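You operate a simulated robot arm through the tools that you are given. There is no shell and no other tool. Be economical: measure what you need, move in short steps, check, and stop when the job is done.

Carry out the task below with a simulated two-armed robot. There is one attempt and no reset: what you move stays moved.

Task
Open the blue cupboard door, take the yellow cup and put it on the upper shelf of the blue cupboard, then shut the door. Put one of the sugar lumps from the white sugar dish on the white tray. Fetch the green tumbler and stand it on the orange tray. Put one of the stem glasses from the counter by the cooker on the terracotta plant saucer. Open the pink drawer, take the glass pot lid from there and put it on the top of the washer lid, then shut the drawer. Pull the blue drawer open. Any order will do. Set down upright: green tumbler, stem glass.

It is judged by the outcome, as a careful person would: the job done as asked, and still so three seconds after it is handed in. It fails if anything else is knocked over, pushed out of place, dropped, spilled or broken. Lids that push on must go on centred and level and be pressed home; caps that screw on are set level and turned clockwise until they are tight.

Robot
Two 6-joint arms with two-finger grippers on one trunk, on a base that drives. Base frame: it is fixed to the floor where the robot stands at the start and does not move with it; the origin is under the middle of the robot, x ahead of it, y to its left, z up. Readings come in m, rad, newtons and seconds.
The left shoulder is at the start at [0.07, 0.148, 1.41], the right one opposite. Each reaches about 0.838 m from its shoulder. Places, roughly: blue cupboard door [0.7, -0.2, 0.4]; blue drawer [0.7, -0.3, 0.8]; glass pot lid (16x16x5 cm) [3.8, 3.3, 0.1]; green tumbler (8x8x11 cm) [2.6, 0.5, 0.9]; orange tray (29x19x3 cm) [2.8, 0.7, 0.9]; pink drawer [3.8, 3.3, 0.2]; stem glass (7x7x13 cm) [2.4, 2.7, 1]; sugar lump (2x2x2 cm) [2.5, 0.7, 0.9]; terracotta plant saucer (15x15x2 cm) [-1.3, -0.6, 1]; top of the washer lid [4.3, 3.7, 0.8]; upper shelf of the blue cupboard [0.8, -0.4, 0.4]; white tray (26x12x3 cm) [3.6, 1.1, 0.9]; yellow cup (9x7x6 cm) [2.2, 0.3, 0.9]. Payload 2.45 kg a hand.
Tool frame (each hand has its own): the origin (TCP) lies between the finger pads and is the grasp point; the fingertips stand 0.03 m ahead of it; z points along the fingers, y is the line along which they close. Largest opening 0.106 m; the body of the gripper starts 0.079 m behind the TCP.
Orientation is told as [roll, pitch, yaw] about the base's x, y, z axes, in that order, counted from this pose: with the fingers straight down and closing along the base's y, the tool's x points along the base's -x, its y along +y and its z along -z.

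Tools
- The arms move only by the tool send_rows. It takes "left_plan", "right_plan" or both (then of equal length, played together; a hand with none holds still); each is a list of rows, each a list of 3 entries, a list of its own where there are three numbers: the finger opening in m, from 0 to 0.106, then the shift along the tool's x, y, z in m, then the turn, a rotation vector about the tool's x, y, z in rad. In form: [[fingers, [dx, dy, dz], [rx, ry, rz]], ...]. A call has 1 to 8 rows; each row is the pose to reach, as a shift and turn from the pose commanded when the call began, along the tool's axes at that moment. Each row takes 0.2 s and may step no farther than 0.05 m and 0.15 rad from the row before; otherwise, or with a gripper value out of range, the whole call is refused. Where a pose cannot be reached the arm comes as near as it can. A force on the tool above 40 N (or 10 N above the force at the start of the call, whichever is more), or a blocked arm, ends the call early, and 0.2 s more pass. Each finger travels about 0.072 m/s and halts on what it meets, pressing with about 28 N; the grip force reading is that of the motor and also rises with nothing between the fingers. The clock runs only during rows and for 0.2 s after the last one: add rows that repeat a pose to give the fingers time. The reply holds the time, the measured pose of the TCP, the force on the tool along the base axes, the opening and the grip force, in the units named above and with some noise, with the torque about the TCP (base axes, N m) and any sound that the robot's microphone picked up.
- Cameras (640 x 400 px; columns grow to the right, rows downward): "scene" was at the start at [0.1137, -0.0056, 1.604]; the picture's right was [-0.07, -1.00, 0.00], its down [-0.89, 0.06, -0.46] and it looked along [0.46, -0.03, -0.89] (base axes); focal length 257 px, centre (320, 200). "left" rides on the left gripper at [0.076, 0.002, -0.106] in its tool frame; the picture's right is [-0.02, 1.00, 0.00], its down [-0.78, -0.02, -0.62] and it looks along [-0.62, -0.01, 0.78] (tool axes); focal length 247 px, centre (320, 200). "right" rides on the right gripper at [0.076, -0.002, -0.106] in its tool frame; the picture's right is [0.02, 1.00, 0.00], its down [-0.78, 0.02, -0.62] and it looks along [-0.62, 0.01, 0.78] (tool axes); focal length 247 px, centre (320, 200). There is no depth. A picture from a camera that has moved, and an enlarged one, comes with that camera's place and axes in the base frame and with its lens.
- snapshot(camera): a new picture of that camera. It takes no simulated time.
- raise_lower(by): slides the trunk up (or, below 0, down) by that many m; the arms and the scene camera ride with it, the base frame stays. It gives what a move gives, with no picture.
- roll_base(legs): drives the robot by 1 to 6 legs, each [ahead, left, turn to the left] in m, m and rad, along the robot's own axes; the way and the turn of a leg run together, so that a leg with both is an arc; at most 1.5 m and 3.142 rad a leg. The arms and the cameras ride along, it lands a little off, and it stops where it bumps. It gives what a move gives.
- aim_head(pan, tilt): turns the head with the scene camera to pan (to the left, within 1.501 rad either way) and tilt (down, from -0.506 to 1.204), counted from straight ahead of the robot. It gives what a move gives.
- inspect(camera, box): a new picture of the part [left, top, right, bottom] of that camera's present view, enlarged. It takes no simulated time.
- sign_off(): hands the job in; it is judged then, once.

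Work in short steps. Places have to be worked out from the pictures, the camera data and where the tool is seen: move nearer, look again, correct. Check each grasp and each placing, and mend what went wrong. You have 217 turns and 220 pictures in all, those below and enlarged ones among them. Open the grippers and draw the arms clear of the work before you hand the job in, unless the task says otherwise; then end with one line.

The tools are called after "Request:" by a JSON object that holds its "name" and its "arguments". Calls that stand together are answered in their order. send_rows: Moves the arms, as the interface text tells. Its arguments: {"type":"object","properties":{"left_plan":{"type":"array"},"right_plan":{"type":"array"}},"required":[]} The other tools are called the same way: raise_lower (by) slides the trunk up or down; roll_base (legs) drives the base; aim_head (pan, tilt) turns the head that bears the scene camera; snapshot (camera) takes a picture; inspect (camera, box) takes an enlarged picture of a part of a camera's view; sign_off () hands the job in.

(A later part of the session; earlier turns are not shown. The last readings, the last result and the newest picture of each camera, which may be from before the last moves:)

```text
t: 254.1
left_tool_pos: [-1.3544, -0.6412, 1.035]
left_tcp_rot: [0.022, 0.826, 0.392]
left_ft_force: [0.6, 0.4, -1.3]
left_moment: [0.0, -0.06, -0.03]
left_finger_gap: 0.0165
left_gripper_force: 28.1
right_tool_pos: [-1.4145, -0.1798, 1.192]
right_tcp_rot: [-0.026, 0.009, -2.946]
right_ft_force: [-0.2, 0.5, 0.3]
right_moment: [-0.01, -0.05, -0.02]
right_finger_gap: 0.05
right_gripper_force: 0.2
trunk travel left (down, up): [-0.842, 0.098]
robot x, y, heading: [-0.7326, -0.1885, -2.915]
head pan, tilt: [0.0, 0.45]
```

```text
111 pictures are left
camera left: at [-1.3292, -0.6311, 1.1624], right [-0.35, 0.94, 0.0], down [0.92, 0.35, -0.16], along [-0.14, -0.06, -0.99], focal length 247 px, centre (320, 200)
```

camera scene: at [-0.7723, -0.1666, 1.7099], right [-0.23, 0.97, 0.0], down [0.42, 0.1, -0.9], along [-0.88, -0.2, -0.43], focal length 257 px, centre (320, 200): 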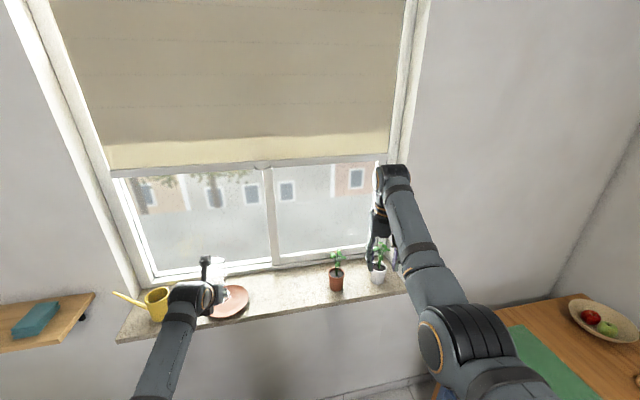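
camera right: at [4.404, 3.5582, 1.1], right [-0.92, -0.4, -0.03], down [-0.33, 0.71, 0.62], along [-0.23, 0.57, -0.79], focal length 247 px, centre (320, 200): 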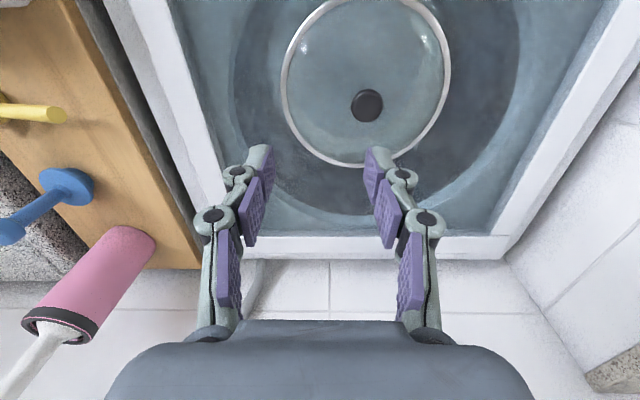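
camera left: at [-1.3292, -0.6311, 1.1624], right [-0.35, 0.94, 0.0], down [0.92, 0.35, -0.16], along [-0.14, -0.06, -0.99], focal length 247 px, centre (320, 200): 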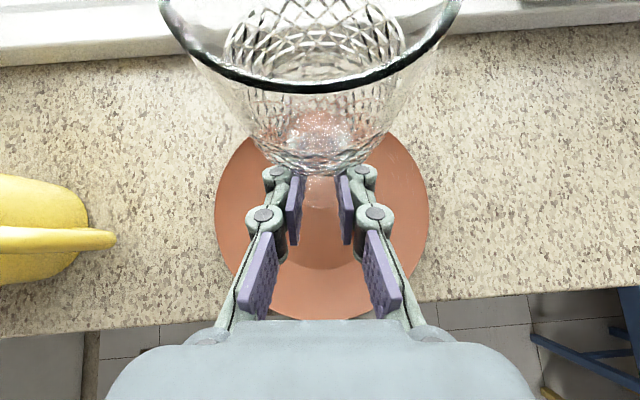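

Glass is above the saucer. Lower 2 cm more, then creep down with the arm while watching force.

Request:
{"name": "raise_lower", "arguments": {"by": -0.02}}

Request:
{"name": "send_rows", "arguments": {"left_plan": [[0.0, [-0.003, 0, 0.0027], [0, 0, 0]], [0.0, [-0.005, 0, 0.0045], [0, 0, 0]]]}}

```text
t: 254.8
left_tool_pos: [-1.3531, -0.6405, 1.0202]
left_tcp_rot: [0.021, 0.841, 0.391]
left_ft_force: [-1.6, -0.9, 19.4]
left_moment: [-0.37, 0.77, -0.01]
left_finger_gap: 0.0167
left_gripper_force: 28.2
right_tool_pos: [-1.4129, -0.1776, 1.1744]
right_tcp_rot: [-0.026, 0.006, -2.946]
right_ft_force: [0.7, 0.0, -0.1]
right_moment: [0.0, 0.01, -0.03]
right_finger_gap: 0.0499
right_gripper_force: 0.0
trunk travel left (down, up): [-0.822, 0.118]
robot x, y, heading: [-0.7327, -0.1868, -2.915]
head pan, tilt: [0.0, 0.45]
```

```text
t: 255.4
left_tool_pos: [-1.3508, -0.6388, 1.0185]
left_tcp_rot: [0.023, 0.846, 0.391]
left_ft_force: [1.7, -3.0, 32.1]
left_moment: [-0.58, 1.2, 0.14]
left_finger_gap: 0.0167
left_gripper_force: 28.3
right_tool_pos: [-1.4095, -0.1782, 1.1761]
right_tcp_rot: [-0.024, 0.001, -2.945]
right_ft_force: [-0.3, 0.2, 0.1]
right_moment: [0.03, -0.01, -0.01]
right_finger_gap: 0.0502
right_gripper_force: 0.1
trunk travel left (down, up): [-0.822, 0.118]
robot x, y, heading: [-0.7304, -0.1827, -2.915]
head pan, tilt: [0.0, 0.45]
```

Contact was made earlier; I relieve ~7 mm of commanded press and check.

Request:
{"name": "send_rows", "arguments": {"left_plan": [[0.0, [0.0045, 0, -0.0041], [0, 0, 0]], [0.0, [0.0055, 0, -0.005], [0, 0, 0]]]}}

Request:
{"name": "snapshot", "arguments": {"camera": "left"}}

Request:
{"name": "aim_head", "arguments": {"pan": 0.3, "tilt": 0.7}}

Request:
{"name": "snapshot", "arguments": {"camera": "scene"}}

```text
t: 256.0
left_tool_pos: [-1.3504, -0.6375, 1.0188]
left_tcp_rot: [0.019, 0.833, 0.391]
left_ft_force: [-0.4, 0.2, 20.6]
left_moment: [-0.36, 0.8, 0.02]
left_finger_gap: 0.0165
left_gripper_force: 27.9
right_tool_pos: [-1.4122, -0.1786, 1.1748]
right_tcp_rot: [-0.026, 0.005, -2.946]
right_ft_force: [-0.3, 0.2, -0.3]
right_moment: [0.0, 0.01, -0.01]
right_finger_gap: 0.0499
right_gripper_force: 0.0
trunk travel left (down, up): [-0.822, 0.118]
robot x, y, heading: [-0.7353, -0.1913, -2.918]
head pan, tilt: [0.0, 0.45]
```

```text
110 pictures are left
camera left: at [-1.3257, -0.6282, 1.1464], right [-0.35, 0.94, 0.0], down [0.92, 0.35, -0.16], along [-0.15, -0.06, -0.99], focal length 247 px, centre (320, 200)
```

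left: 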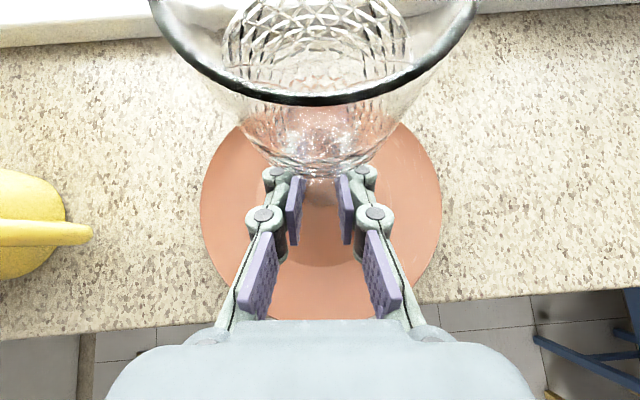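

```text
t: 256.8
left_tool_pos: [-1.3506, -0.6381, 1.0179]
left_tcp_rot: [0.019, 0.833, 0.391]
left_ft_force: [1.0, 2.1, 17.7]
left_moment: [-0.25, 0.69, -0.06]
left_finger_gap: 0.0165
left_gripper_force: 28.7
right_tool_pos: [-1.4108, -0.1774, 1.1747]
right_tcp_rot: [-0.023, 0.006, -2.947]
right_ft_force: [0.1, -0.5, 0.4]
right_moment: [0.0, 0.0, 0.0]
right_finger_gap: 0.0499
right_gripper_force: 0.1
trunk travel left (down, up): [-0.822, 0.118]
robot x, y, heading: [-0.7349, -0.1881, -2.919]
head pan, tilt: [0.3, 0.7]
```

```text
109 pictures are left
camera scene: at [-0.852, -0.239, 1.573], right [-0.5, 0.86, 0.0], down [0.55, 0.32, -0.77], along [-0.66, -0.39, -0.64], focal length 257 px, centre (320, 200)
```

scene: 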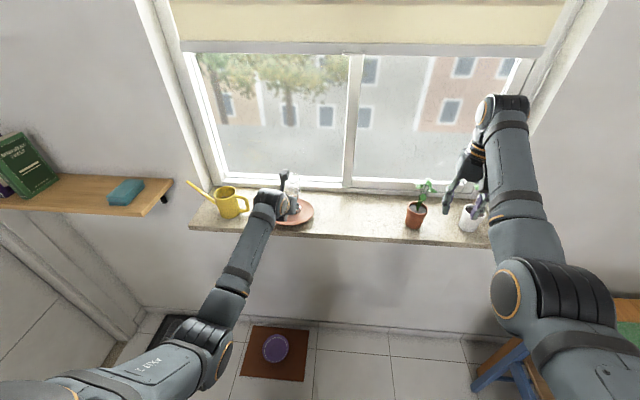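

Still ~18 N; I relieve a little more, then open slowly.

Request:
{"name": "send_rows", "arguments": {"left_plan": [[0.0, [0.002, 0, -0.0018], [0, 0, 0]], [0.0, [0.0035, 0, -0.0032], [0, 0, 0]]]}}

```text
t: 257.4
left_tool_pos: [-1.3502, -0.6393, 1.0181]
left_tcp_rot: [0.019, 0.824, 0.394]
left_ft_force: [1.2, 2.6, 5.0]
left_moment: [-0.04, 0.19, -0.07]
left_finger_gap: 0.0168
left_gripper_force: 27.7
right_tool_pos: [-1.4132, -0.1784, 1.1735]
right_tcp_rot: [-0.025, 0.006, -2.946]
right_ft_force: [0.4, 0.9, 0.4]
right_moment: [0.01, 0.02, 0.0]
right_finger_gap: 0.0502
right_gripper_force: 0.1
trunk travel left (down, up): [-0.822, 0.118]
robot x, y, heading: [-0.7348, -0.1864, -2.914]
head pan, tilt: [0.3, 0.7]
```

Nearly unloaded. Open and retreat horizontally.

Request:
{"name": "send_rows", "arguments": {"left_plan": [[0.025, [0, 0, 0], [0, 0, 0]], [0.05, [0, 0, 0], [0, 0, 0]], [0.055, [0, 0, 0], [0, 0, 0]], [0.055, [-0.018, 0, -0.019], [0, 0, 0]], [0.055, [-0.04, 0, -0.043], [0, 0, 0]], [0.055, [-0.06, 0, -0.065], [0, 0, 0]], [0.055, [-0.075, 0, -0.081], [0, 0, 0]]]}}

Request:
{"name": "snapshot", "arguments": {"camera": "left"}}

```text
t: 259.0
left_tool_pos: [-1.2493, -0.6005, 1.0198]
left_tcp_rot: [0.02, 0.83, 0.393]
left_ft_force: [-0.6, -0.3, 0.2]
left_moment: [-0.02, -0.02, 0.0]
left_finger_gap: 0.0552
left_gripper_force: 0.0
right_tool_pos: [-1.4133, -0.1795, 1.1729]
right_tcp_rot: [-0.026, 0.007, -2.948]
right_ft_force: [0.8, -0.5, 0.4]
right_moment: [-0.01, 0.0, -0.01]
right_finger_gap: 0.05
right_gripper_force: 0.0
trunk travel left (down, up): [-0.822, 0.118]
robot x, y, heading: [-0.7348, -0.1871, -2.918]
head pan, tilt: [0.3, 0.7]
```

```text
108 pictures are left
camera left: at [-1.2246, -0.5904, 1.1477], right [-0.35, 0.94, 0.0], down [0.92, 0.35, -0.16], along [-0.15, -0.06, -0.99], focal length 247 px, centre (320, 200)
```

left: 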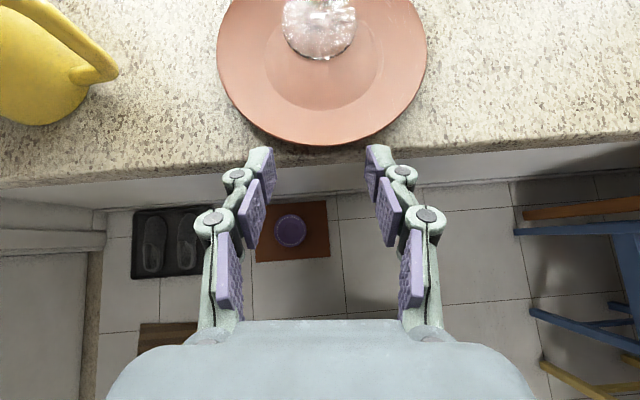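

The glass stands; I back away and verify.

Request:
{"name": "roll_base", "arguments": {"legs": [[-0.4, 0, 0]]}}

Request:
{"name": "aim_head", "arguments": {"pan": 0.1, "tilt": 0.45}}

Request:
{"name": "inspect", "arguments": {"camera": "scene", "box": [160, 140, 420, 300]}}

```text
t: 261.5
left_tool_pos: [-0.857, -0.5127, 1.0189]
left_tcp_rot: [0.021, 0.827, 0.401]
left_ft_force: [-0.2, -0.3, 0.6]
left_moment: [-0.02, -0.02, 0.0]
left_finger_gap: 0.0547
left_gripper_force: 0.1
right_tool_pos: [-1.0256, -0.095, 1.1727]
right_tcp_rot: [-0.024, 0.009, -2.939]
right_ft_force: [0.4, 0.0, -0.3]
right_moment: [-0.02, -0.01, -0.01]
right_finger_gap: 0.0501
right_gripper_force: 0.0
trunk travel left (down, up): [-0.822, 0.118]
robot x, y, heading: [-0.3425, -0.0955, -2.906]
head pan, tilt: [0.3, 0.7]
```

```text
t: 262.2
left_tool_pos: [-0.8579, -0.5125, 1.0196]
left_tcp_rot: [0.022, 0.829, 0.401]
left_ft_force: [0.7, -0.4, -0.6]
left_moment: [0.01, -0.03, 0.03]
left_finger_gap: 0.0553
left_gripper_force: 0.1
right_tool_pos: [-1.024, -0.0938, 1.1732]
right_tcp_rot: [-0.025, 0.007, -2.939]
right_ft_force: [0.3, 0.0, 1.3]
right_moment: [-0.02, 0.0, 0.0]
right_finger_gap: 0.0499
right_gripper_force: 0.1
trunk travel left (down, up): [-0.822, 0.118]
robot x, y, heading: [-0.3443, -0.0956, -2.905]
head pan, tilt: [0.099, 0.45]
```

```text
2.46 times, centred on (290, 220) of scene
camera zoom: at [-0.4787, -0.1385, 1.5946], right [-0.33, 0.94, 0.0], down [0.41, 0.14, -0.9], along [-0.85, -0.29, -0.44], focal length 633 px, centre (394, 151)
```

zoom: 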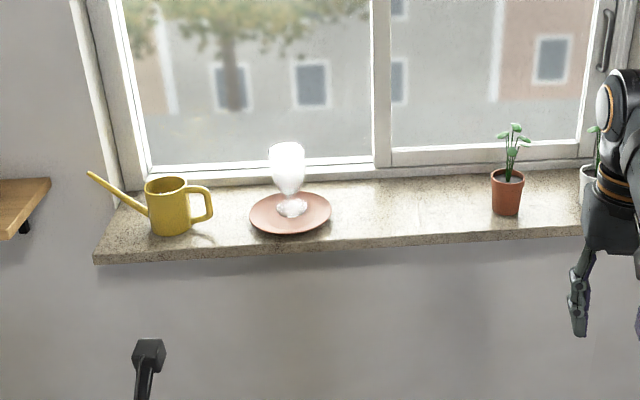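

Stem glass is upright on the saucer. Now to the blue cupboard: back up, face the counter and look.

Request:
{"name": "roll_base", "arguments": {"legs": [[-0.95, -0.5, 0], [0, 0, 1.767]]}}

Request:
{"name": "aim_head", "arguments": {"pan": 0, "tilt": 0.75}}

Request:
{"name": "snapshot", "arguments": {"camera": "scene"}}

```text
t: 271.9
left_tool_pos: [0.9495, 0.1661, 1.0184]
left_tcp_rot: [0.021, 0.827, 2.146]
left_ft_force: [0.5, 0.2, 0.1]
left_moment: [0.01, 0.02, 0.01]
left_finger_gap: 0.0552
left_gripper_force: 0.0
right_tool_pos: [0.5656, -0.0727, 1.1722]
right_tcp_rot: [-0.026, 0.007, -1.191]
right_ft_force: [0.4, -0.1, -0.2]
right_moment: [0.01, -0.03, 0.0]
right_finger_gap: 0.0501
right_gripper_force: 0.0
trunk travel left (down, up): [-0.822, 0.118]
robot x, y, heading: [0.4486, 0.6016, -1.16]
head pan, tilt: [0.099, 0.45]
```

```text
t: 272.7
left_tool_pos: [0.9498, 0.1663, 1.0186]
left_tcp_rot: [0.021, 0.827, 2.146]
left_ft_force: [-0.7, -0.1, -0.3]
left_moment: [-0.02, 0.0, 0.03]
left_finger_gap: 0.0551
left_gripper_force: 0.1
right_tool_pos: [0.5655, -0.073, 1.1727]
right_tcp_rot: [-0.025, 0.008, -1.19]
right_ft_force: [0.5, -0.1, 0.8]
right_moment: [0.01, 0.02, -0.01]
right_finger_gap: 0.0501
right_gripper_force: 0.0
trunk travel left (down, up): [-0.822, 0.118]
robot x, y, heading: [0.4495, 0.5999, -1.157]
head pan, tilt: [0.0, 0.75]
```

```text
106 pictures are left
camera scene: at [0.5012, 0.4753, 1.5682], right [-0.92, -0.4, 0.0], down [-0.27, 0.62, -0.73], along [0.29, -0.67, -0.68], focal length 257 px, centre (320, 200)
```

scene: 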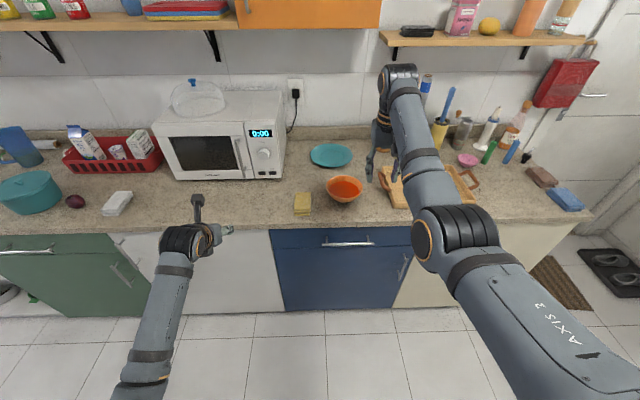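

Request:
{"name": "inspect", "arguments": {"camera": "scene", "box": [250, 210, 450, 320]}}

```text
3.20 times, centred on (350, 265) of scene
camera zoom: at [0.5012, 0.4753, 1.5682], right [-0.92, -0.4, 0.0], down [-0.27, 0.62, -0.73], along [0.29, -0.67, -0.68], focal length 823 px, centre (224, -8)
```

zoom: 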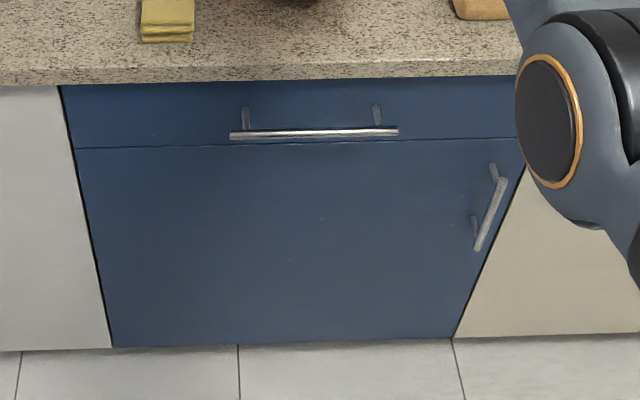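

Drawer has a horizontal bar (z≈0.80) and the door a vertical handle on its right side (robot frame ≈(0.72, -0.35), z 0.55–0.71), hinge left. I first tuck the right arm back and down.

Request:
{"name": "send_rows", "arguments": {"right_plan": [[0.05, [0.02, 0, 0.04], [0, 0, 0]], [0.05, [0.045, 0, 0.08], [0, 0, 0]], [0.05, [0.07, 0, 0.12], [0, 0, 0]], [0.05, [0.1, 0, 0.16], [0, 0, 0]], [0.05, [0.13, 0, 0.2], [0, 0, 0]], [0.05, [0.16, 0, 0.235], [0, 0, 0]], [0.05, [0.19, 0, 0.27], [0, 0, 0]]]}}

```text
t: 274.3
left_tool_pos: [0.9484, 0.1678, 1.0198]
left_tcp_rot: [0.021, 0.827, 2.147]
left_ft_force: [1.2, -0.4, 1.0]
left_moment: [0.0, -0.01, 0.06]
left_finger_gap: 0.0548
left_gripper_force: 0.1
right_tool_pos: [0.4862, 0.1007, 0.9044]
right_tcp_rot: [-0.03, 0.004, -1.192]
right_ft_force: [0.1, 0.5, -0.2]
right_moment: [-0.02, -0.03, 0.01]
right_finger_gap: 0.0499
right_gripper_force: 0.1
right hand out of reach, approached as far as the arm can: row 1, 2, 3
trunk travel left (down, up): [-0.822, 0.118]
robot x, y, heading: [0.4432, 0.5954, -1.163]
head pan, tilt: [0.0, 0.75]
```

Right arm tucked. Lower the trunk to handle height and shift right 0.63.

Request:
{"name": "raise_lower", "arguments": {"by": -0.385}}

Request:
{"name": "roll_base", "arguments": {"legs": [[0, -0.62, 0.02]]}}

Request:
{"name": "snapshot", "arguments": {"camera": "left"}}

Request:
{"name": "snapshot", "arguments": {"camera": "scene"}}

```text
t: 278.0
left_tool_pos: [0.9499, 0.1663, 0.6349]
left_tcp_rot: [0.022, 0.827, 2.146]
left_ft_force: [-0.7, -0.8, -0.7]
left_moment: [-0.01, 0.01, 0.0]
left_finger_gap: 0.0551
left_gripper_force: 0.0
right_tool_pos: [0.4858, 0.1012, 0.5183]
right_tcp_rot: [-0.03, 0.008, -1.193]
right_ft_force: [0.5, -0.1, 0.6]
right_moment: [0.0, 0.0, 0.02]
right_finger_gap: 0.05
right_gripper_force: 0.1
trunk travel left (down, up): [-0.437, 0.503]
robot x, y, heading: [0.4461, 0.5997, -1.162]
head pan, tilt: [0.0, 0.75]
```

```text
t: 281.5
left_tool_pos: [0.3881, -0.0774, 0.6349]
left_tcp_rot: [0.02, 0.828, 2.16]
left_ft_force: [-0.7, -0.4, -0.1]
left_moment: [0.01, 0.01, 0.01]
left_finger_gap: 0.0552
left_gripper_force: 0.0
right_tool_pos: [-0.0739, -0.1488, 0.5183]
right_tcp_rot: [-0.028, 0.006, -1.181]
right_ft_force: [0.3, -0.3, 0.2]
right_moment: [-0.02, -0.02, 0.01]
right_finger_gap: 0.0499
right_gripper_force: 0.0
trunk travel left (down, up): [-0.437, 0.503]
robot x, y, heading: [-0.116, 0.3455, -1.145]
head pan, tilt: [0.0, 0.75]
```

```text
104 pictures are left
camera left: at [0.374, -0.0551, 0.7622], right [-0.85, -0.53, 0.0], down [-0.52, 0.84, -0.16], along [0.09, -0.13, -0.99], focal length 247 px, centre (320, 200)
```

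left: 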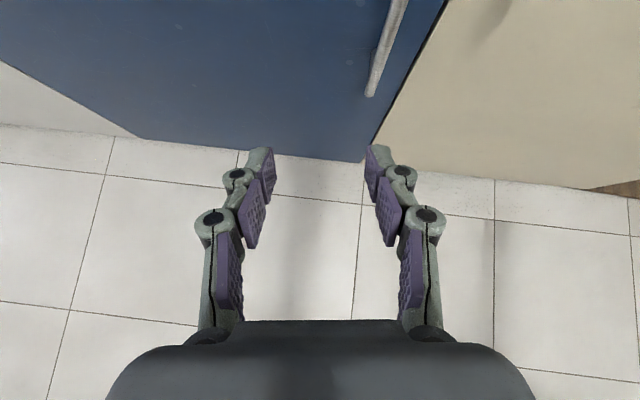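

```text
103 pictures are left
camera scene: at [-0.0636, 0.2252, 1.1832], right [-0.91, -0.41, 0.0], down [-0.28, 0.62, -0.73], along [0.3, -0.67, -0.68], focal length 257 px, centre (320, 200)
```

scene: 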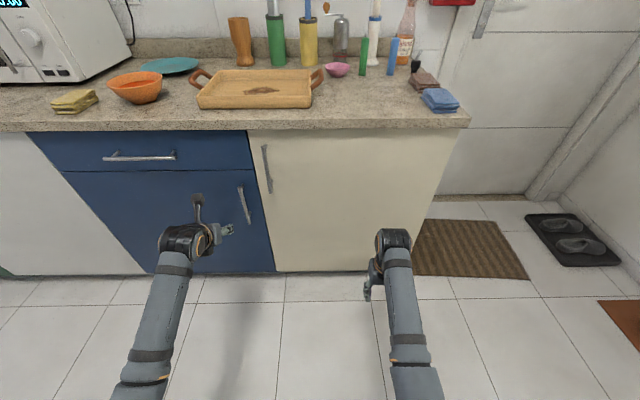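

Handle ≈ (0.40, -0.197). I move right 3.9 cm and ahead 6 cm, then check alignment.

Request:
{"name": "roll_base", "arguments": {"legs": [[0.06, -0.039, 0]]}}

Request:
{"name": "snapshot", "arguments": {"camera": "left"}}

```text
t: 282.5
left_tool_pos: [0.3775, -0.1481, 0.6335]
left_tcp_rot: [0.018, 0.828, 2.16]
left_ft_force: [0.3, 0.2, -0.1]
left_moment: [-0.02, -0.02, -0.01]
left_finger_gap: 0.055
left_gripper_force: 0.1
right_tool_pos: [-0.0854, -0.2197, 0.5178]
right_tcp_rot: [-0.03, 0.01, -1.179]
right_ft_force: [0.3, -1.1, 0.6]
right_moment: [0.02, -0.02, -0.02]
right_finger_gap: 0.0497
right_gripper_force: 0.0
trunk travel left (down, up): [-0.437, 0.503]
robot x, y, heading: [-0.1275, 0.2793, -1.147]
head pan, tilt: [0.0, 0.75]
```

```text
102 pictures are left
camera left: at [0.363, -0.1259, 0.7617], right [-0.85, -0.53, 0.0], down [-0.52, 0.84, -0.16], along [0.08, -0.13, -0.99], focal length 247 px, centre (320, 200)
```

left: 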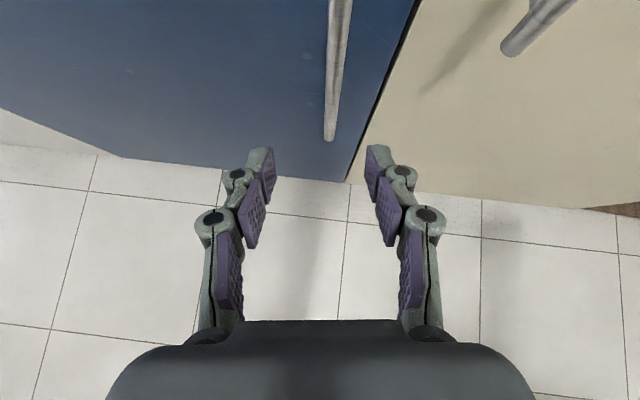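

Laterally aligned; bar is 6 cm ahead. Drive 5.5 cm, then close.

Request:
{"name": "roll_base", "arguments": {"legs": [[0.056, 0, 0]]}}

Request:
{"name": "snapshot", "arguments": {"camera": "left"}}

```text
t: 283.4
left_tool_pos: [0.4004, -0.2005, 0.6335]
left_tcp_rot: [0.02, 0.827, 2.161]
left_ft_force: [-0.3, -0.2, 0.3]
left_moment: [-0.04, -0.02, -0.04]
left_finger_gap: 0.0551
left_gripper_force: 0.1
right_tool_pos: [-0.0611, -0.2704, 0.5172]
right_tcp_rot: [-0.033, 0.009, -1.181]
right_ft_force: [0.3, -0.1, -0.1]
right_moment: [0.0, 0.03, 0.0]
right_finger_gap: 0.0503
right_gripper_force: 0.1
trunk travel left (down, up): [-0.437, 0.503]
robot x, y, heading: [-0.1066, 0.2251, -1.149]
head pan, tilt: [0.0, 0.75]
```

```text
101 pictures are left
camera left: at [0.3865, -0.1772, 0.7612], right [-0.85, -0.53, 0.0], down [-0.52, 0.84, -0.16], along [0.08, -0.13, -0.99], focal length 247 px, centre (320, 200)
```

left: 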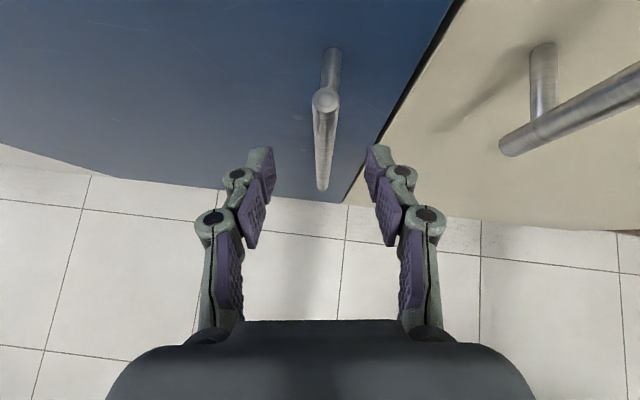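

Bar is within the finger pads. Close.

Request:
{"name": "send_rows", "arguments": {"left_plan": [[0.04, [0.002, 0, 0.003], [0, 0, 0]], [0.02, [0.003, 0, 0.004], [0, 0, 0]], [0.005, [0.003, 0, 0.004], [0, 0, 0]], [0.0, [0.003, 0, 0.004], [0, 0, 0]]]}}

```text
t: 284.4
left_tool_pos: [0.4022, -0.2056, 0.6326]
left_tcp_rot: [0.022, 0.825, 2.16]
left_ft_force: [-18.0, -6.3, -4.4]
left_moment: [-0.08, 0.28, -0.51]
left_finger_gap: 0.0117
left_gripper_force: 38.9
right_tool_pos: [-0.0645, -0.2703, 0.5186]
right_tcp_rot: [-0.029, 0.008, -1.179]
right_ft_force: [0.3, 1.6, -0.1]
right_moment: [0.0, 0.02, -0.01]
right_finger_gap: 0.0503
right_gripper_force: 0.1
trunk travel left (down, up): [-0.437, 0.503]
robot x, y, heading: [-0.1074, 0.2267, -1.147]
head pan, tilt: [0.0, 0.75]
```

Gripped. I pull the door along its arc by driving back and left in small legs.

Request:
{"name": "roll_base", "arguments": {"legs": [[-0.111, 0.022, 0], [-0.105, 0.045, 0]]}}

Request:
{"name": "snapshot", "arguments": {"camera": "scene"}}

```text
t: 285.4
left_tool_pos: [0.3901, -0.1712, 0.6329]
left_tcp_rot: [0.042, 0.826, 2.166]
left_ft_force: [-3.6, -3.3, -3.2]
left_moment: [0.44, 0.42, 0.01]
left_finger_gap: 0.0117
left_gripper_force: 38.2
right_tool_pos: [-0.0732, -0.2354, 0.5184]
right_tcp_rot: [-0.031, 0.007, -1.182]
right_ft_force: [0.8, 0.7, -0.5]
right_moment: [0.01, 0.02, 0.03]
right_finger_gap: 0.05
right_gripper_force: 0.0
trunk travel left (down, up): [-0.437, 0.503]
robot x, y, heading: [-0.1122, 0.2576, -1.152]
head pan, tilt: [0.0, 0.75]
stopped in leg 1: the force on the tool passed its limit at 43 N (the readings are from after the stop); the commanded pose is now the measured one
```

```text
100 pictures are left
camera scene: at [-0.0604, 0.1396, 1.1832], right [-0.91, -0.41, 0.0], down [-0.28, 0.62, -0.73], along [0.3, -0.67, -0.68], focal length 257 px, centre (320, 200)
```

scene: 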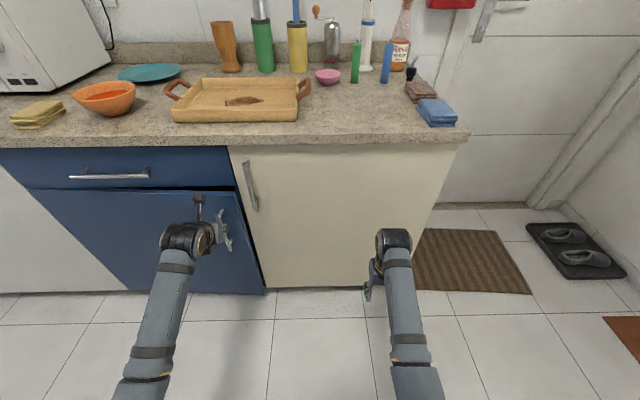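

The door is moving; the stop was a brief force peak. Continue.

Request:
{"name": "roll_base", "arguments": {"legs": [[-0.04, 0.012, 0], [-0.04, 0.013, 0], [-0.05, 0.018, 0], [-0.05, 0.023, 0]]}}

Request:
{"name": "snapshot", "arguments": {"camera": "scene"}}

```text
t: 286.6
left_tool_pos: [0.3774, -0.1262, 0.6341]
left_tcp_rot: [0.061, 0.824, 2.169]
left_ft_force: [-4.1, -1.3, -5.0]
left_moment: [-0.21, -0.02, -0.26]
left_finger_gap: 0.0118
left_gripper_force: 38.6
right_tool_pos: [-0.0809, -0.1864, 0.5199]
right_tcp_rot: [-0.032, 0.006, -1.186]
right_ft_force: [1.4, -0.9, -1.0]
right_moment: [0.01, -0.04, 0.04]
right_finger_gap: 0.0503
right_gripper_force: 0.1
trunk travel left (down, up): [-0.437, 0.503]
robot x, y, heading: [-0.1211, 0.3103, -1.157]
head pan, tilt: [0.0, 0.75]
stopped in leg 2: the force on the tool passed its limit at 42 N (the readings are from after the stop); the commanded pose is now the measured one
```

```text
99 pictures are left
camera scene: at [-0.0677, 0.1884, 1.1833], right [-0.91, -0.4, 0.0], down [-0.28, 0.62, -0.73], along [0.3, -0.67, -0.68], focal length 257 px, centre (320, 200)
```

scene: 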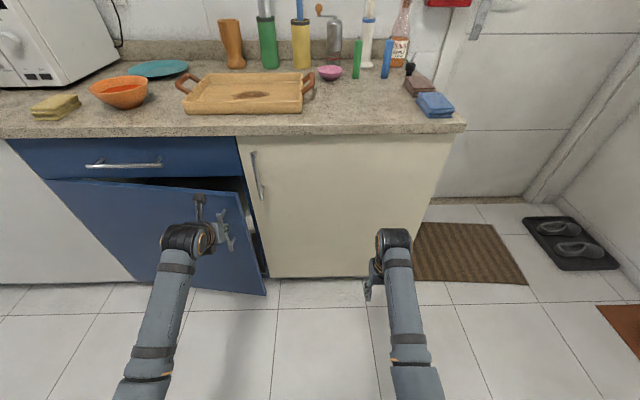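

Peaks likely come from base speed; I use several short legs to keep it slow.

Request:
{"name": "roll_base", "arguments": {"legs": [[-0.02, 0.006, 0], [-0.02, 0.007, 0], [-0.02, 0.008, 0], [-0.02, 0.008, 0], [-0.02, 0.009, 0], [-0.02, 0.01, 0]]}}

```text
t: 288.2
left_tool_pos: [0.3692, -0.0754, 0.6328]
left_tcp_rot: [0.077, 0.825, 2.176]
left_ft_force: [-4.0, 0.2, -3.5]
left_moment: [-0.15, -0.01, -0.14]
left_finger_gap: 0.0116
left_gripper_force: 38.8
right_tool_pos: [-0.0873, -0.1336, 0.5187]
right_tcp_rot: [-0.032, 0.005, -1.191]
right_ft_force: [-1.2, -0.1, 0.0]
right_moment: [-0.05, 0.01, 0.01]
right_finger_gap: 0.0501
right_gripper_force: 0.1
trunk travel left (down, up): [-0.437, 0.503]
robot x, y, heading: [-0.1269, 0.3627, -1.158]
head pan, tilt: [0.0, 0.75]
stopped in leg 3: the force on the tool passed its limit at 43 N (the readings are from after the stop); the commanded pose is now the measured one
```

About 14° open. I release the handle and instead push the door open from behind its free edge.

Request:
{"name": "send_rows", "arguments": {"left_plan": [[0.03, [0, 0, 0], [0, 0, 0]], [0.06, [0, 0, 0], [0, 0, 0]], [0.06, [0, 0, 0], [0, 0, 0]], [0.06, [-0.027, 0, -0.029], [0, 0, 0]], [0.03, [-0.047, 0, -0.051], [0, 0, 0]], [0.0, [-0.047, 0.03, -0.051], [0, 0, 0]], [0.0, [-0.047, 0.06, -0.051], [0, 0, 0]]]}}

Request:
{"name": "snapshot", "arguments": {"camera": "scene"}}

Request:
{"name": "snapshot", "arguments": {"camera": "left"}}

```text
t: 289.8
left_tool_pos: [0.2957, -0.0413, 0.6365]
left_tcp_rot: [0.077, 0.827, 2.179]
left_ft_force: [-0.2, 1.0, 0.2]
left_moment: [-0.03, 0.0, -0.04]
left_finger_gap: 0.0
left_gripper_force: 27.6
left hand out of reach, approached as far as the arm can: row 7
right_tool_pos: [-0.0867, -0.1343, 0.5183]
right_tcp_rot: [-0.034, 0.006, -1.189]
right_ft_force: [0.0, 0.0, 0.9]
right_moment: [-0.01, 0.0, 0.01]
right_finger_gap: 0.0501
right_gripper_force: 0.1
trunk travel left (down, up): [-0.437, 0.503]
robot x, y, heading: [-0.1247, 0.3633, -1.162]
head pan, tilt: [0.0, 0.75]
```

```text
98 pictures are left
camera scene: at [-0.0726, 0.2415, 1.1832], right [-0.92, -0.4, 0.0], down [-0.28, 0.62, -0.73], along [0.29, -0.67, -0.68], focal length 257 px, centre (320, 200)
```

scene: 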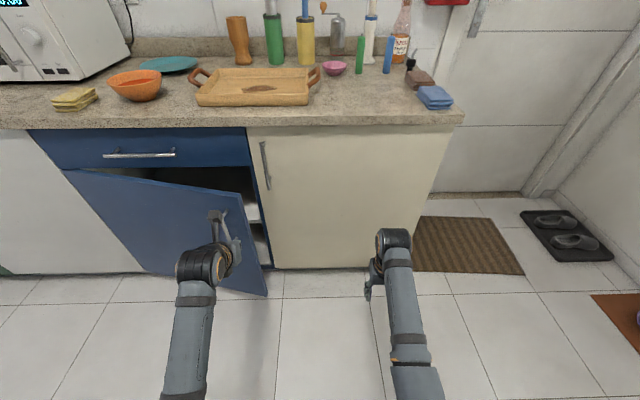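

```text
97 pictures are left
camera left: at [0.2863, -0.015, 0.7643], right [-0.86, -0.51, 0.04], down [-0.51, 0.85, -0.16], along [0.05, -0.15, -0.99], focal length 247 px, centre (320, 200)
```

left: 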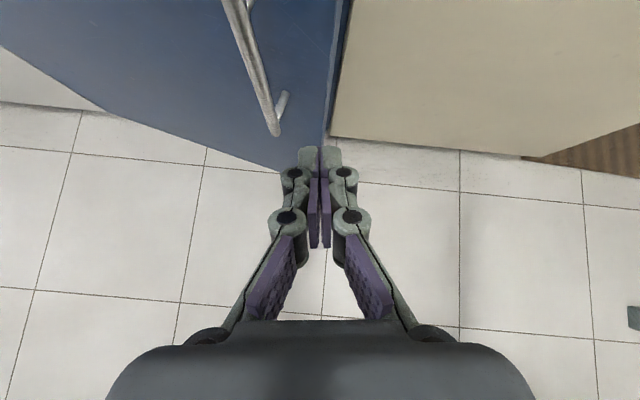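

I lower to z≈0.46 (clear of both handles), shift right, then insert the closed fingers behind the door's edge.

Request:
{"name": "raise_lower", "arguments": {"by": -0.18}}

Request:
{"name": "roll_base", "arguments": {"legs": [[0, -0.07, 0.02], [0.1, 0, 0]]}}

Request:
{"name": "snapshot", "arguments": {"camera": "left"}}

Request:
{"name": "snapshot", "arguments": {"camera": "scene"}}

```text
t: 291.8
left_tool_pos: [0.2955, -0.0416, 0.4564]
left_tcp_rot: [0.08, 0.825, 2.177]
left_ft_force: [-0.4, -0.6, 0.4]
left_moment: [0.0, 0.0, -0.02]
left_finger_gap: 0.0
left_gripper_force: 28.0
right_tool_pos: [-0.0882, -0.1345, 0.3395]
right_tcp_rot: [-0.03, 0.007, -1.188]
right_ft_force: [0.1, 0.2, 0.0]
right_moment: [-0.03, -0.01, -0.01]
right_finger_gap: 0.05
right_gripper_force: 0.0
trunk travel left (down, up): [-0.257, 0.683]
robot x, y, heading: [-0.1243, 0.3663, -1.159]
head pan, tilt: [0.0, 0.75]
```

```text
t: 293.6
left_tool_pos: [0.281, -0.15, 0.4559]
left_tcp_rot: [0.077, 0.825, 2.2]
left_ft_force: [0.3, 0.7, 0.3]
left_moment: [0.04, 0.01, -0.02]
left_finger_gap: 0.0002
left_gripper_force: 28.0
right_tool_pos: [-0.0997, -0.2516, 0.3374]
right_tcp_rot: [-0.031, 0.007, -1.167]
right_ft_force: [-0.2, -0.1, 0.7]
right_moment: [0.01, 0.02, 0.02]
right_finger_gap: 0.0502
right_gripper_force: 0.0
trunk travel left (down, up): [-0.257, 0.683]
robot x, y, heading: [-0.1484, 0.2434, -1.137]
head pan, tilt: [0.0, 0.75]
```

```text
96 pictures are left
camera left: at [0.2706, -0.1249, 0.584], right [-0.85, -0.53, 0.04], down [-0.53, 0.84, -0.16], along [0.05, -0.15, -0.99], focal length 247 px, centre (320, 200)
```

left: 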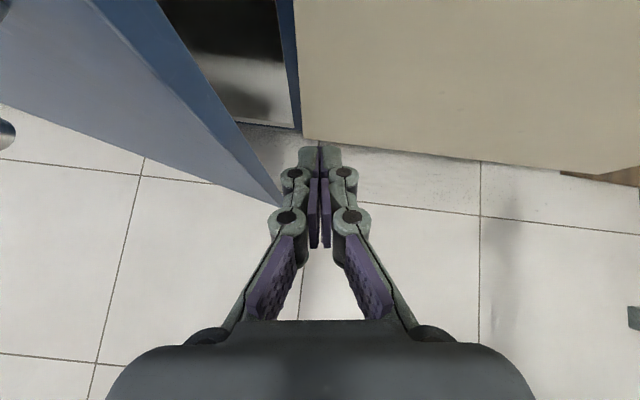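

```text
95 pictures are left
camera scene: at [-0.0938, 0.124, 1.0031], right [-0.91, -0.42, 0.0], down [-0.29, 0.62, -0.73], along [0.31, -0.66, -0.68], focal length 257 px, centre (320, 200)
```

scene: 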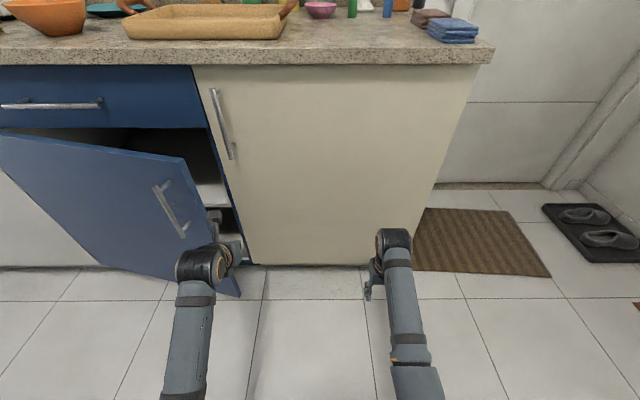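

The edge is ~6 cm left, level with the TCP. I go 6 cm further in, then left to hook behind it.

Request:
{"name": "roll_base", "arguments": {"legs": [[0.06, 0, 0], [0, 0.12, 0]]}}

Request:
{"name": "snapshot", "arguments": {"camera": "scene"}}

```text
t: 295.1
left_tool_pos: [0.3435, -0.1892, 0.4564]
left_tcp_rot: [0.098, 0.822, 2.185]
left_ft_force: [-5.9, -1.6, 0.3]
left_moment: [0.21, -0.81, 0.14]
left_finger_gap: 0.0
left_gripper_force: 27.8
right_tool_pos: [-0.0314, -0.287, 0.3387]
right_tcp_rot: [-0.028, 0.008, -1.17]
right_ft_force: [0.2, 0.1, -0.4]
right_moment: [0.0, 0.0, 0.0]
right_finger_gap: 0.0498
right_gripper_force: 0.0
trunk travel left (down, up): [-0.257, 0.683]
robot x, y, heading: [-0.0799, 0.2091, -1.141]
head pan, tilt: [0.0, 0.75]
stopped in leg 2: the force on the tool passed its limit at 181 N (the readings are from after the stop); the commanded pose is now the measured one
```

```text
94 pictures are left
camera scene: at [-0.0252, 0.0886, 1.0032], right [-0.91, -0.42, 0.0], down [-0.29, 0.62, -0.73], along [0.31, -0.66, -0.68], focal length 257 px, centre (320, 200)
```

scene: 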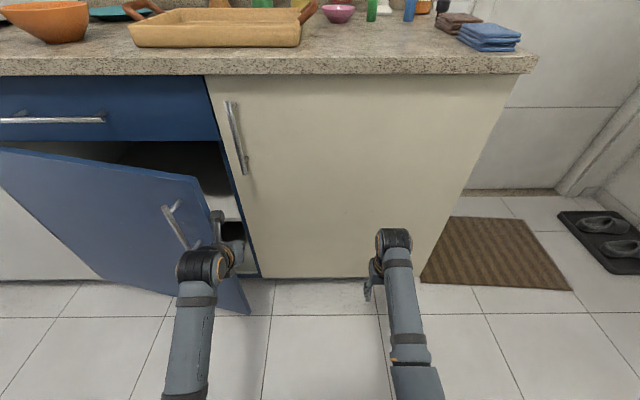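

The hand is behind the edge (touching it). Now drive back slowly to swing the door.

Request:
{"name": "roll_base", "arguments": {"legs": [[-0.03, 0, 0], [-0.03, 0.003, 0], [-0.03, 0.005, 0], [-0.03, 0.01, 0]]}}

Request:
{"name": "snapshot", "arguments": {"camera": "scene"}}

Request:
{"name": "snapshot", "arguments": {"camera": "left"}}

```text
t: 297.3
left_tool_pos: [0.3083, -0.074, 0.4562]
left_tcp_rot: [0.097, 0.822, 2.188]
left_ft_force: [-0.4, 0.6, -1.1]
left_moment: [-0.02, -0.01, -0.03]
left_finger_gap: 0.0
left_gripper_force: 28.2
right_tool_pos: [-0.0635, -0.1706, 0.339]
right_tcp_rot: [-0.031, 0.005, -1.17]
right_ft_force: [0.4, 0.6, -0.6]
right_moment: [-0.03, -0.03, -0.01]
right_finger_gap: 0.05
right_gripper_force: 0.1
trunk travel left (down, up): [-0.257, 0.683]
robot x, y, heading: [-0.112, 0.3239, -1.135]
head pan, tilt: [0.0, 0.75]
```

```text
93 pictures are left
camera scene: at [-0.0583, 0.2052, 1.0032], right [-0.91, -0.42, 0.0], down [-0.29, 0.62, -0.73], along [0.31, -0.66, -0.68], focal length 257 px, centre (320, 200)
```

scene: 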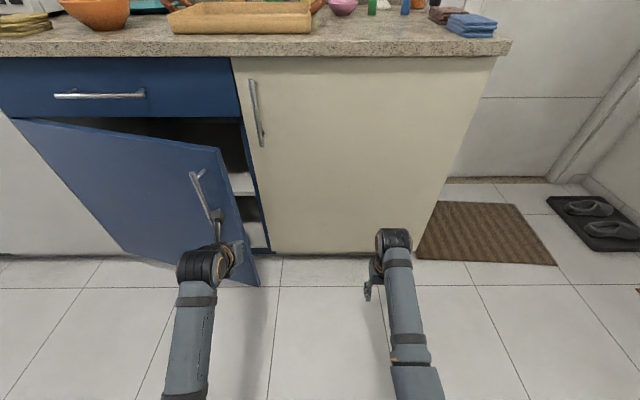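

```text
92 pictures are left
camera left: at [0.3013, -0.0464, 0.5838], right [-0.86, -0.5, 0.05], down [-0.51, 0.85, -0.15], along [0.03, -0.16, -0.99], focal length 247 px, centre (320, 200)
```

left: 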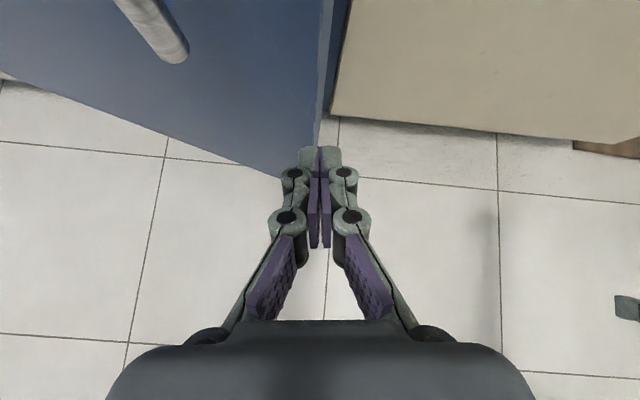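

The hand slid out. I yaw the left hand itself ~0.6 rad to the left so the fingers can hook behind the edge.

Request:
{"name": "send_rows", "arguments": {"left_plan": [[0.0, [0, 0.02, 0], [0.1, 0, -0.09]], [0.0, [0, 0.04, 0], [0.2, 0, -0.18]], [0.0, [0, 0.06, 0], [0.3, 0, -0.27]], [0.0, [0, 0.08, 0], [0.4, 0, -0.36]], [0.0, [0, 0.09, 0], [0.45, 0, -0.41]]]}}

Request:
{"name": "snapshot", "arguments": {"camera": "scene"}}

```text
t: 297.9
left_tool_pos: [0.346, -0.0586, 0.4472]
left_tcp_rot: [-0.211, 0.851, 2.209]
left_ft_force: [0.8, 0.3, 0.6]
left_moment: [-0.03, 0.03, -0.02]
left_finger_gap: 0.0
left_gripper_force: 28.0
left hand out of reach, approached as far as the arm can: row 2, 3
right_tool_pos: [-0.0635, -0.17, 0.3391]
right_tcp_rot: [-0.03, 0.007, -1.168]
right_ft_force: [0.1, 0.2, -0.5]
right_moment: [0.03, -0.04, -0.04]
right_finger_gap: 0.0501
right_gripper_force: 0.0
trunk travel left (down, up): [-0.257, 0.683]
robot x, y, heading: [-0.1123, 0.3276, -1.139]
head pan, tilt: [0.0, 0.75]
stopped in row 3 (left hand): the arm was blocked; the commanded pose is now the measured one
```

```text
91 pictures are left
camera scene: at [-0.0584, 0.2049, 1.0032], right [-0.91, -0.42, 0.0], down [-0.29, 0.62, -0.73], along [0.31, -0.66, -0.68], focal length 257 px, centre (320, 200)
```

scene: 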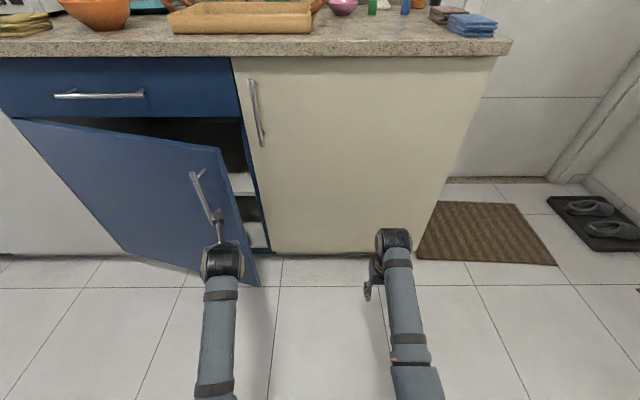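

Wrist limit reached. Better plan: re-grip the handle and rotate the whole robot rigidly about the hinge with the door (arc legs). First restore hand orientation and height.

Request:
{"name": "send_rows", "arguments": {"left_plan": [[0.02, [0, 0.0, -0.02], [-0.11, 0, 0]], [0.04, [0, 0.0, -0.06], [-0.23, 0, 0]], [0.06, [0, 0.0, -0.1], [-0.23, 0, 0]]]}}

Request:
{"name": "raise_lower", "arguments": {"by": 0.18}}

Request:
{"name": "snapshot", "arguments": {"camera": "left"}}

Request:
{"name": "snapshot", "arguments": {"camera": "scene"}}

```text
t: 298.7
left_tool_pos: [0.3046, -0.0042, 0.5096]
left_tcp_rot: [0.028, 0.849, 2.213]
left_ft_force: [-0.1, -0.7, -0.1]
left_moment: [-0.04, 0.02, -0.01]
left_finger_gap: 0.0599
left_gripper_force: 0.0
left hand out of reach, approached as far as the arm can: row 3
right_tool_pos: [-0.0624, -0.171, 0.3392]
right_tcp_rot: [-0.029, 0.007, -1.167]
right_ft_force: [-0.8, -0.9, -0.5]
right_moment: [-0.03, -0.01, -0.02]
right_finger_gap: 0.05
right_gripper_force: 0.0
trunk travel left (down, up): [-0.257, 0.683]
robot x, y, heading: [-0.1108, 0.3264, -1.135]
head pan, tilt: [0.0, 0.75]
```

```text
t: 300.7
left_tool_pos: [0.3045, -0.0045, 0.6894]
left_tcp_rot: [0.027, 0.847, 2.213]
left_ft_force: [-0.8, 0.0, 0.7]
left_moment: [-0.02, 0.0, -0.02]
left_finger_gap: 0.06
left_gripper_force: 0.0
right_tool_pos: [-0.0633, -0.1711, 0.5187]
right_tcp_rot: [-0.029, 0.006, -1.169]
right_ft_force: [-0.1, 0.3, 0.3]
right_moment: [0.02, 0.04, 0.0]
right_finger_gap: 0.05
right_gripper_force: 0.0
trunk travel left (down, up): [-0.437, 0.503]
robot x, y, heading: [-0.1112, 0.3282, -1.137]
head pan, tilt: [0.0, 0.75]
```

```text
90 pictures are left
camera left: at [0.2884, 0.0204, 0.8168], right [-0.82, -0.57, 0.0], down [-0.56, 0.81, -0.18], along [0.1, -0.15, -0.98], focal length 247 px, centre (320, 200)
```

left: 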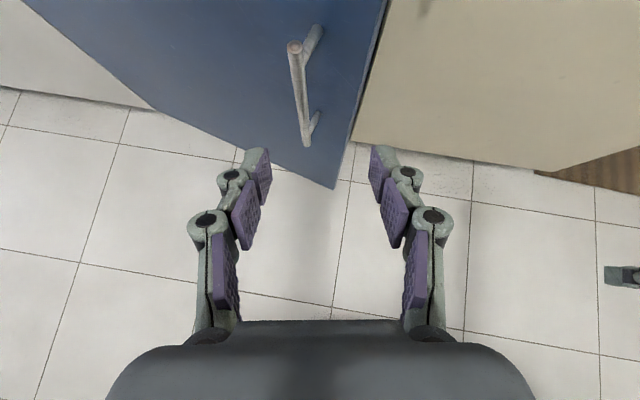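

```text
89 pictures are left
camera scene: at [-0.058, 0.2049, 1.1831], right [-0.91, -0.42, 0.0], down [-0.29, 0.62, -0.73], along [0.31, -0.66, -0.68], focal length 257 px, centre (320, 200)
```

scene: 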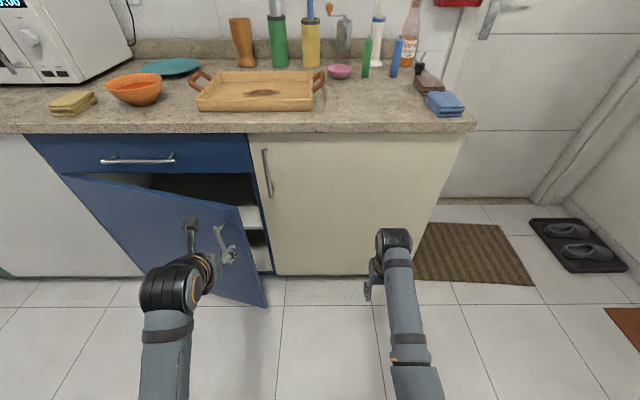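

Handle now ≈ (0.362, -0.065). I move the hand onto it (8 cm ahead, 5.5 cm down) and close.

Request:
{"name": "send_rows", "arguments": {"left_plan": [[0.06, [-0.02, -0.003, 0.035], [0, 0, 0]], [0.06, [-0.01, -0.006, 0.055], [0, 0, 0]], [0.06, [0.002, -0.01, 0.08], [0, 0, 0]], [0.06, [0.013, -0.01, 0.097], [0, 0, 0]], [0.06, [0.013, -0.01, 0.097], [0, 0, 0]]]}}

Request:
{"name": "snapshot", "arguments": {"camera": "left"}}

```text
t: 301.9
left_tool_pos: [0.3625, -0.0634, 0.6346]
left_tcp_rot: [0.026, 0.847, 2.213]
left_ft_force: [0.2, 1.1, 0.5]
left_moment: [0.01, 0.02, 0.0]
left_finger_gap: 0.0598
left_gripper_force: 0.1
right_tool_pos: [-0.0635, -0.1703, 0.5192]
right_tcp_rot: [-0.03, 0.007, -1.168]
right_ft_force: [0.6, 0.0, 0.2]
right_moment: [0.03, 0.01, -0.03]
right_finger_gap: 0.05
right_gripper_force: 0.2
trunk travel left (down, up): [-0.437, 0.503]
robot x, y, heading: [-0.1157, 0.3289, -1.136]
head pan, tilt: [0.0, 0.75]
```

```text
88 pictures are left
camera left: at [0.3446, -0.0394, 0.7614], right [-0.82, -0.57, 0.0], down [-0.56, 0.81, -0.18], along [0.1, -0.15, -0.98], focal length 247 px, centre (320, 200)
```

left: 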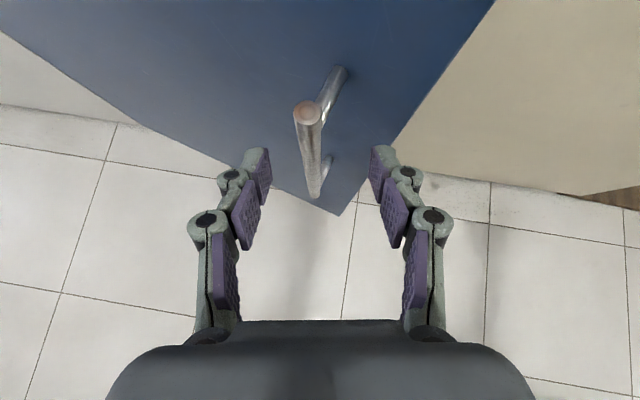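

Bar is between the pads. Close, then drive in an arc about the hinge.

Request:
{"name": "send_rows", "arguments": {"left_plan": [[0.04, [0, 0, 0.002], [0, 0, 0]], [0.02, [0, 0, 0.002], [0, 0, 0]], [0.005, [0, 0, 0.002], [0, 0, 0]], [0.0, [0, 0, 0.002], [0, 0, 0]]]}}

Request:
{"name": "roll_base", "arguments": {"legs": [[-0.0382, 0.0375, -0.05], [-0.0764, 0.075, -0.1], [-0.0764, 0.075, -0.1], [-0.0764, 0.075, -0.1]]}}

Request:
{"name": "snapshot", "arguments": {"camera": "scene"}}

```text
t: 302.9
left_tool_pos: [0.3608, -0.0651, 0.6325]
left_tcp_rot: [0.027, 0.848, 2.213]
left_ft_force: [-0.2, -0.9, -0.1]
left_moment: [-0.02, -0.03, 0.02]
left_finger_gap: 0.0003
left_gripper_force: 27.6
right_tool_pos: [-0.0634, -0.1709, 0.518]
right_tcp_rot: [-0.028, 0.008, -1.168]
right_ft_force: [1.1, -0.4, -1.0]
right_moment: [-0.02, 0.01, 0.02]
right_finger_gap: 0.0499
right_gripper_force: 0.0
trunk travel left (down, up): [-0.437, 0.503]
robot x, y, heading: [-0.1124, 0.3251, -1.138]
head pan, tilt: [0.0, 0.75]
```

```text
t: 306.2
left_tool_pos: [0.3832, 0.1204, 0.6319]
left_tcp_rot: [0.028, 0.848, 1.865]
left_ft_force: [0.9, 0.2, -0.7]
left_moment: [0.0, 0.02, -0.05]
left_finger_gap: 0.0002
left_gripper_force: 27.9
right_tool_pos: [-0.0516, 0.1653, 0.5199]
right_tcp_rot: [-0.031, 0.006, -1.517]
right_ft_force: [-0.3, -0.1, -0.6]
right_moment: [0.01, 0.01, -0.03]
right_finger_gap: 0.0498
right_gripper_force: 0.0
trunk travel left (down, up): [-0.437, 0.503]
robot x, y, heading: [0.0723, 0.6509, -1.49]
head pan, tilt: [0.0, 0.75]
```

```text
87 pictures are left
camera scene: at [0.0831, 0.5179, 1.1833], right [-1.0, -0.09, 0.0], down [-0.06, 0.68, -0.73], along [0.06, -0.73, -0.68], focal length 257 px, centre (320, 200)
```

scene: 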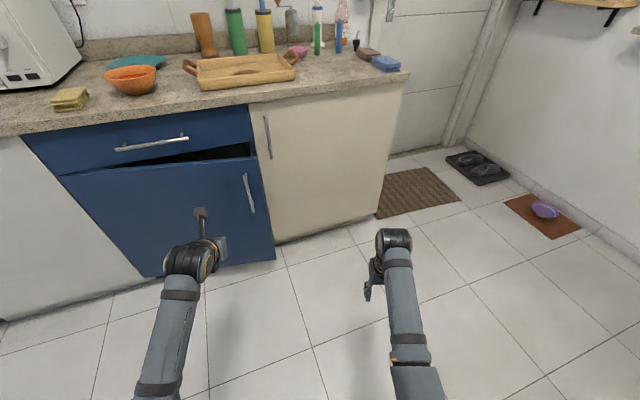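

The fingers closed short of the bar. I retrace the arc and approach 2.5 cm further.

Request:
{"name": "roll_base", "arguments": {"legs": [[0.0764, -0.075, 0.1], [0.0764, -0.075, 0.1], [0.0764, -0.075, 0.1], [0.0382, -0.0375, 0.05]]}}

Request:
{"name": "send_rows", "arguments": {"left_plan": [[0.03, [-0.02, 0, -0.022], [0, 0, 0]], [0.06, [-0.02, 0, -0.022], [0, 0, 0]], [0.06, [-0.02, 0, -0.022], [0, 0, 0]]]}}

Request:
{"name": "snapshot", "arguments": {"camera": "left"}}

```text
t: 309.4
left_tool_pos: [0.3624, -0.0654, 0.6325]
left_tcp_rot: [0.024, 0.845, 2.21]
left_ft_force: [-1.3, -0.2, 0.0]
left_moment: [0.03, 0.01, 0.0]
left_finger_gap: 0.0
left_gripper_force: 28.3
right_tool_pos: [-0.063, -0.1701, 0.5181]
right_tcp_rot: [-0.03, 0.009, -1.168]
right_ft_force: [0.0, 1.2, -0.5]
right_moment: [0.02, -0.03, -0.01]
right_finger_gap: 0.0497
right_gripper_force: 0.1
trunk travel left (down, up): [-0.437, 0.503]
robot x, y, heading: [-0.1146, 0.3252, -1.137]
head pan, tilt: [0.0, 0.75]
```

```text
t: 310.2
left_tool_pos: [0.3444, -0.0408, 0.6324]
left_tcp_rot: [0.027, 0.849, 2.211]
left_ft_force: [0.1, 0.2, 0.8]
left_moment: [-0.01, 0.0, 0.01]
left_finger_gap: 0.06
left_gripper_force: 0.1
right_tool_pos: [-0.0624, -0.1697, 0.519]
right_tcp_rot: [-0.029, 0.007, -1.168]
right_ft_force: [-0.1, 0.3, -0.5]
right_moment: [0.03, -0.02, -0.02]
right_finger_gap: 0.05
right_gripper_force: 0.0
trunk travel left (down, up): [-0.437, 0.503]
robot x, y, heading: [-0.1107, 0.3299, -1.137]
head pan, tilt: [0.0, 0.75]
```

```text
86 pictures are left
camera left: at [0.3285, -0.0159, 0.7597], right [-0.82, -0.57, 0.0], down [-0.56, 0.81, -0.18], along [0.1, -0.15, -0.98], focal length 247 px, centre (320, 200)
```

left: 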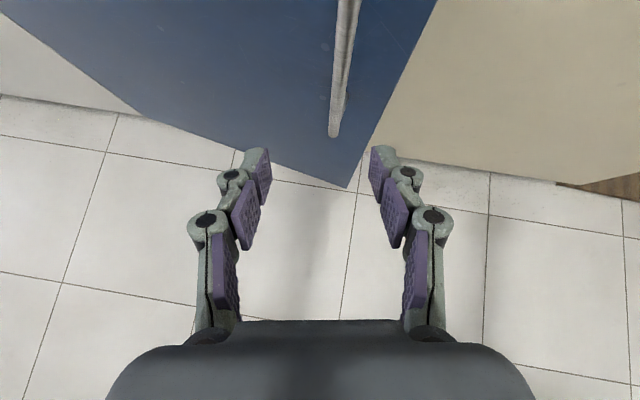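

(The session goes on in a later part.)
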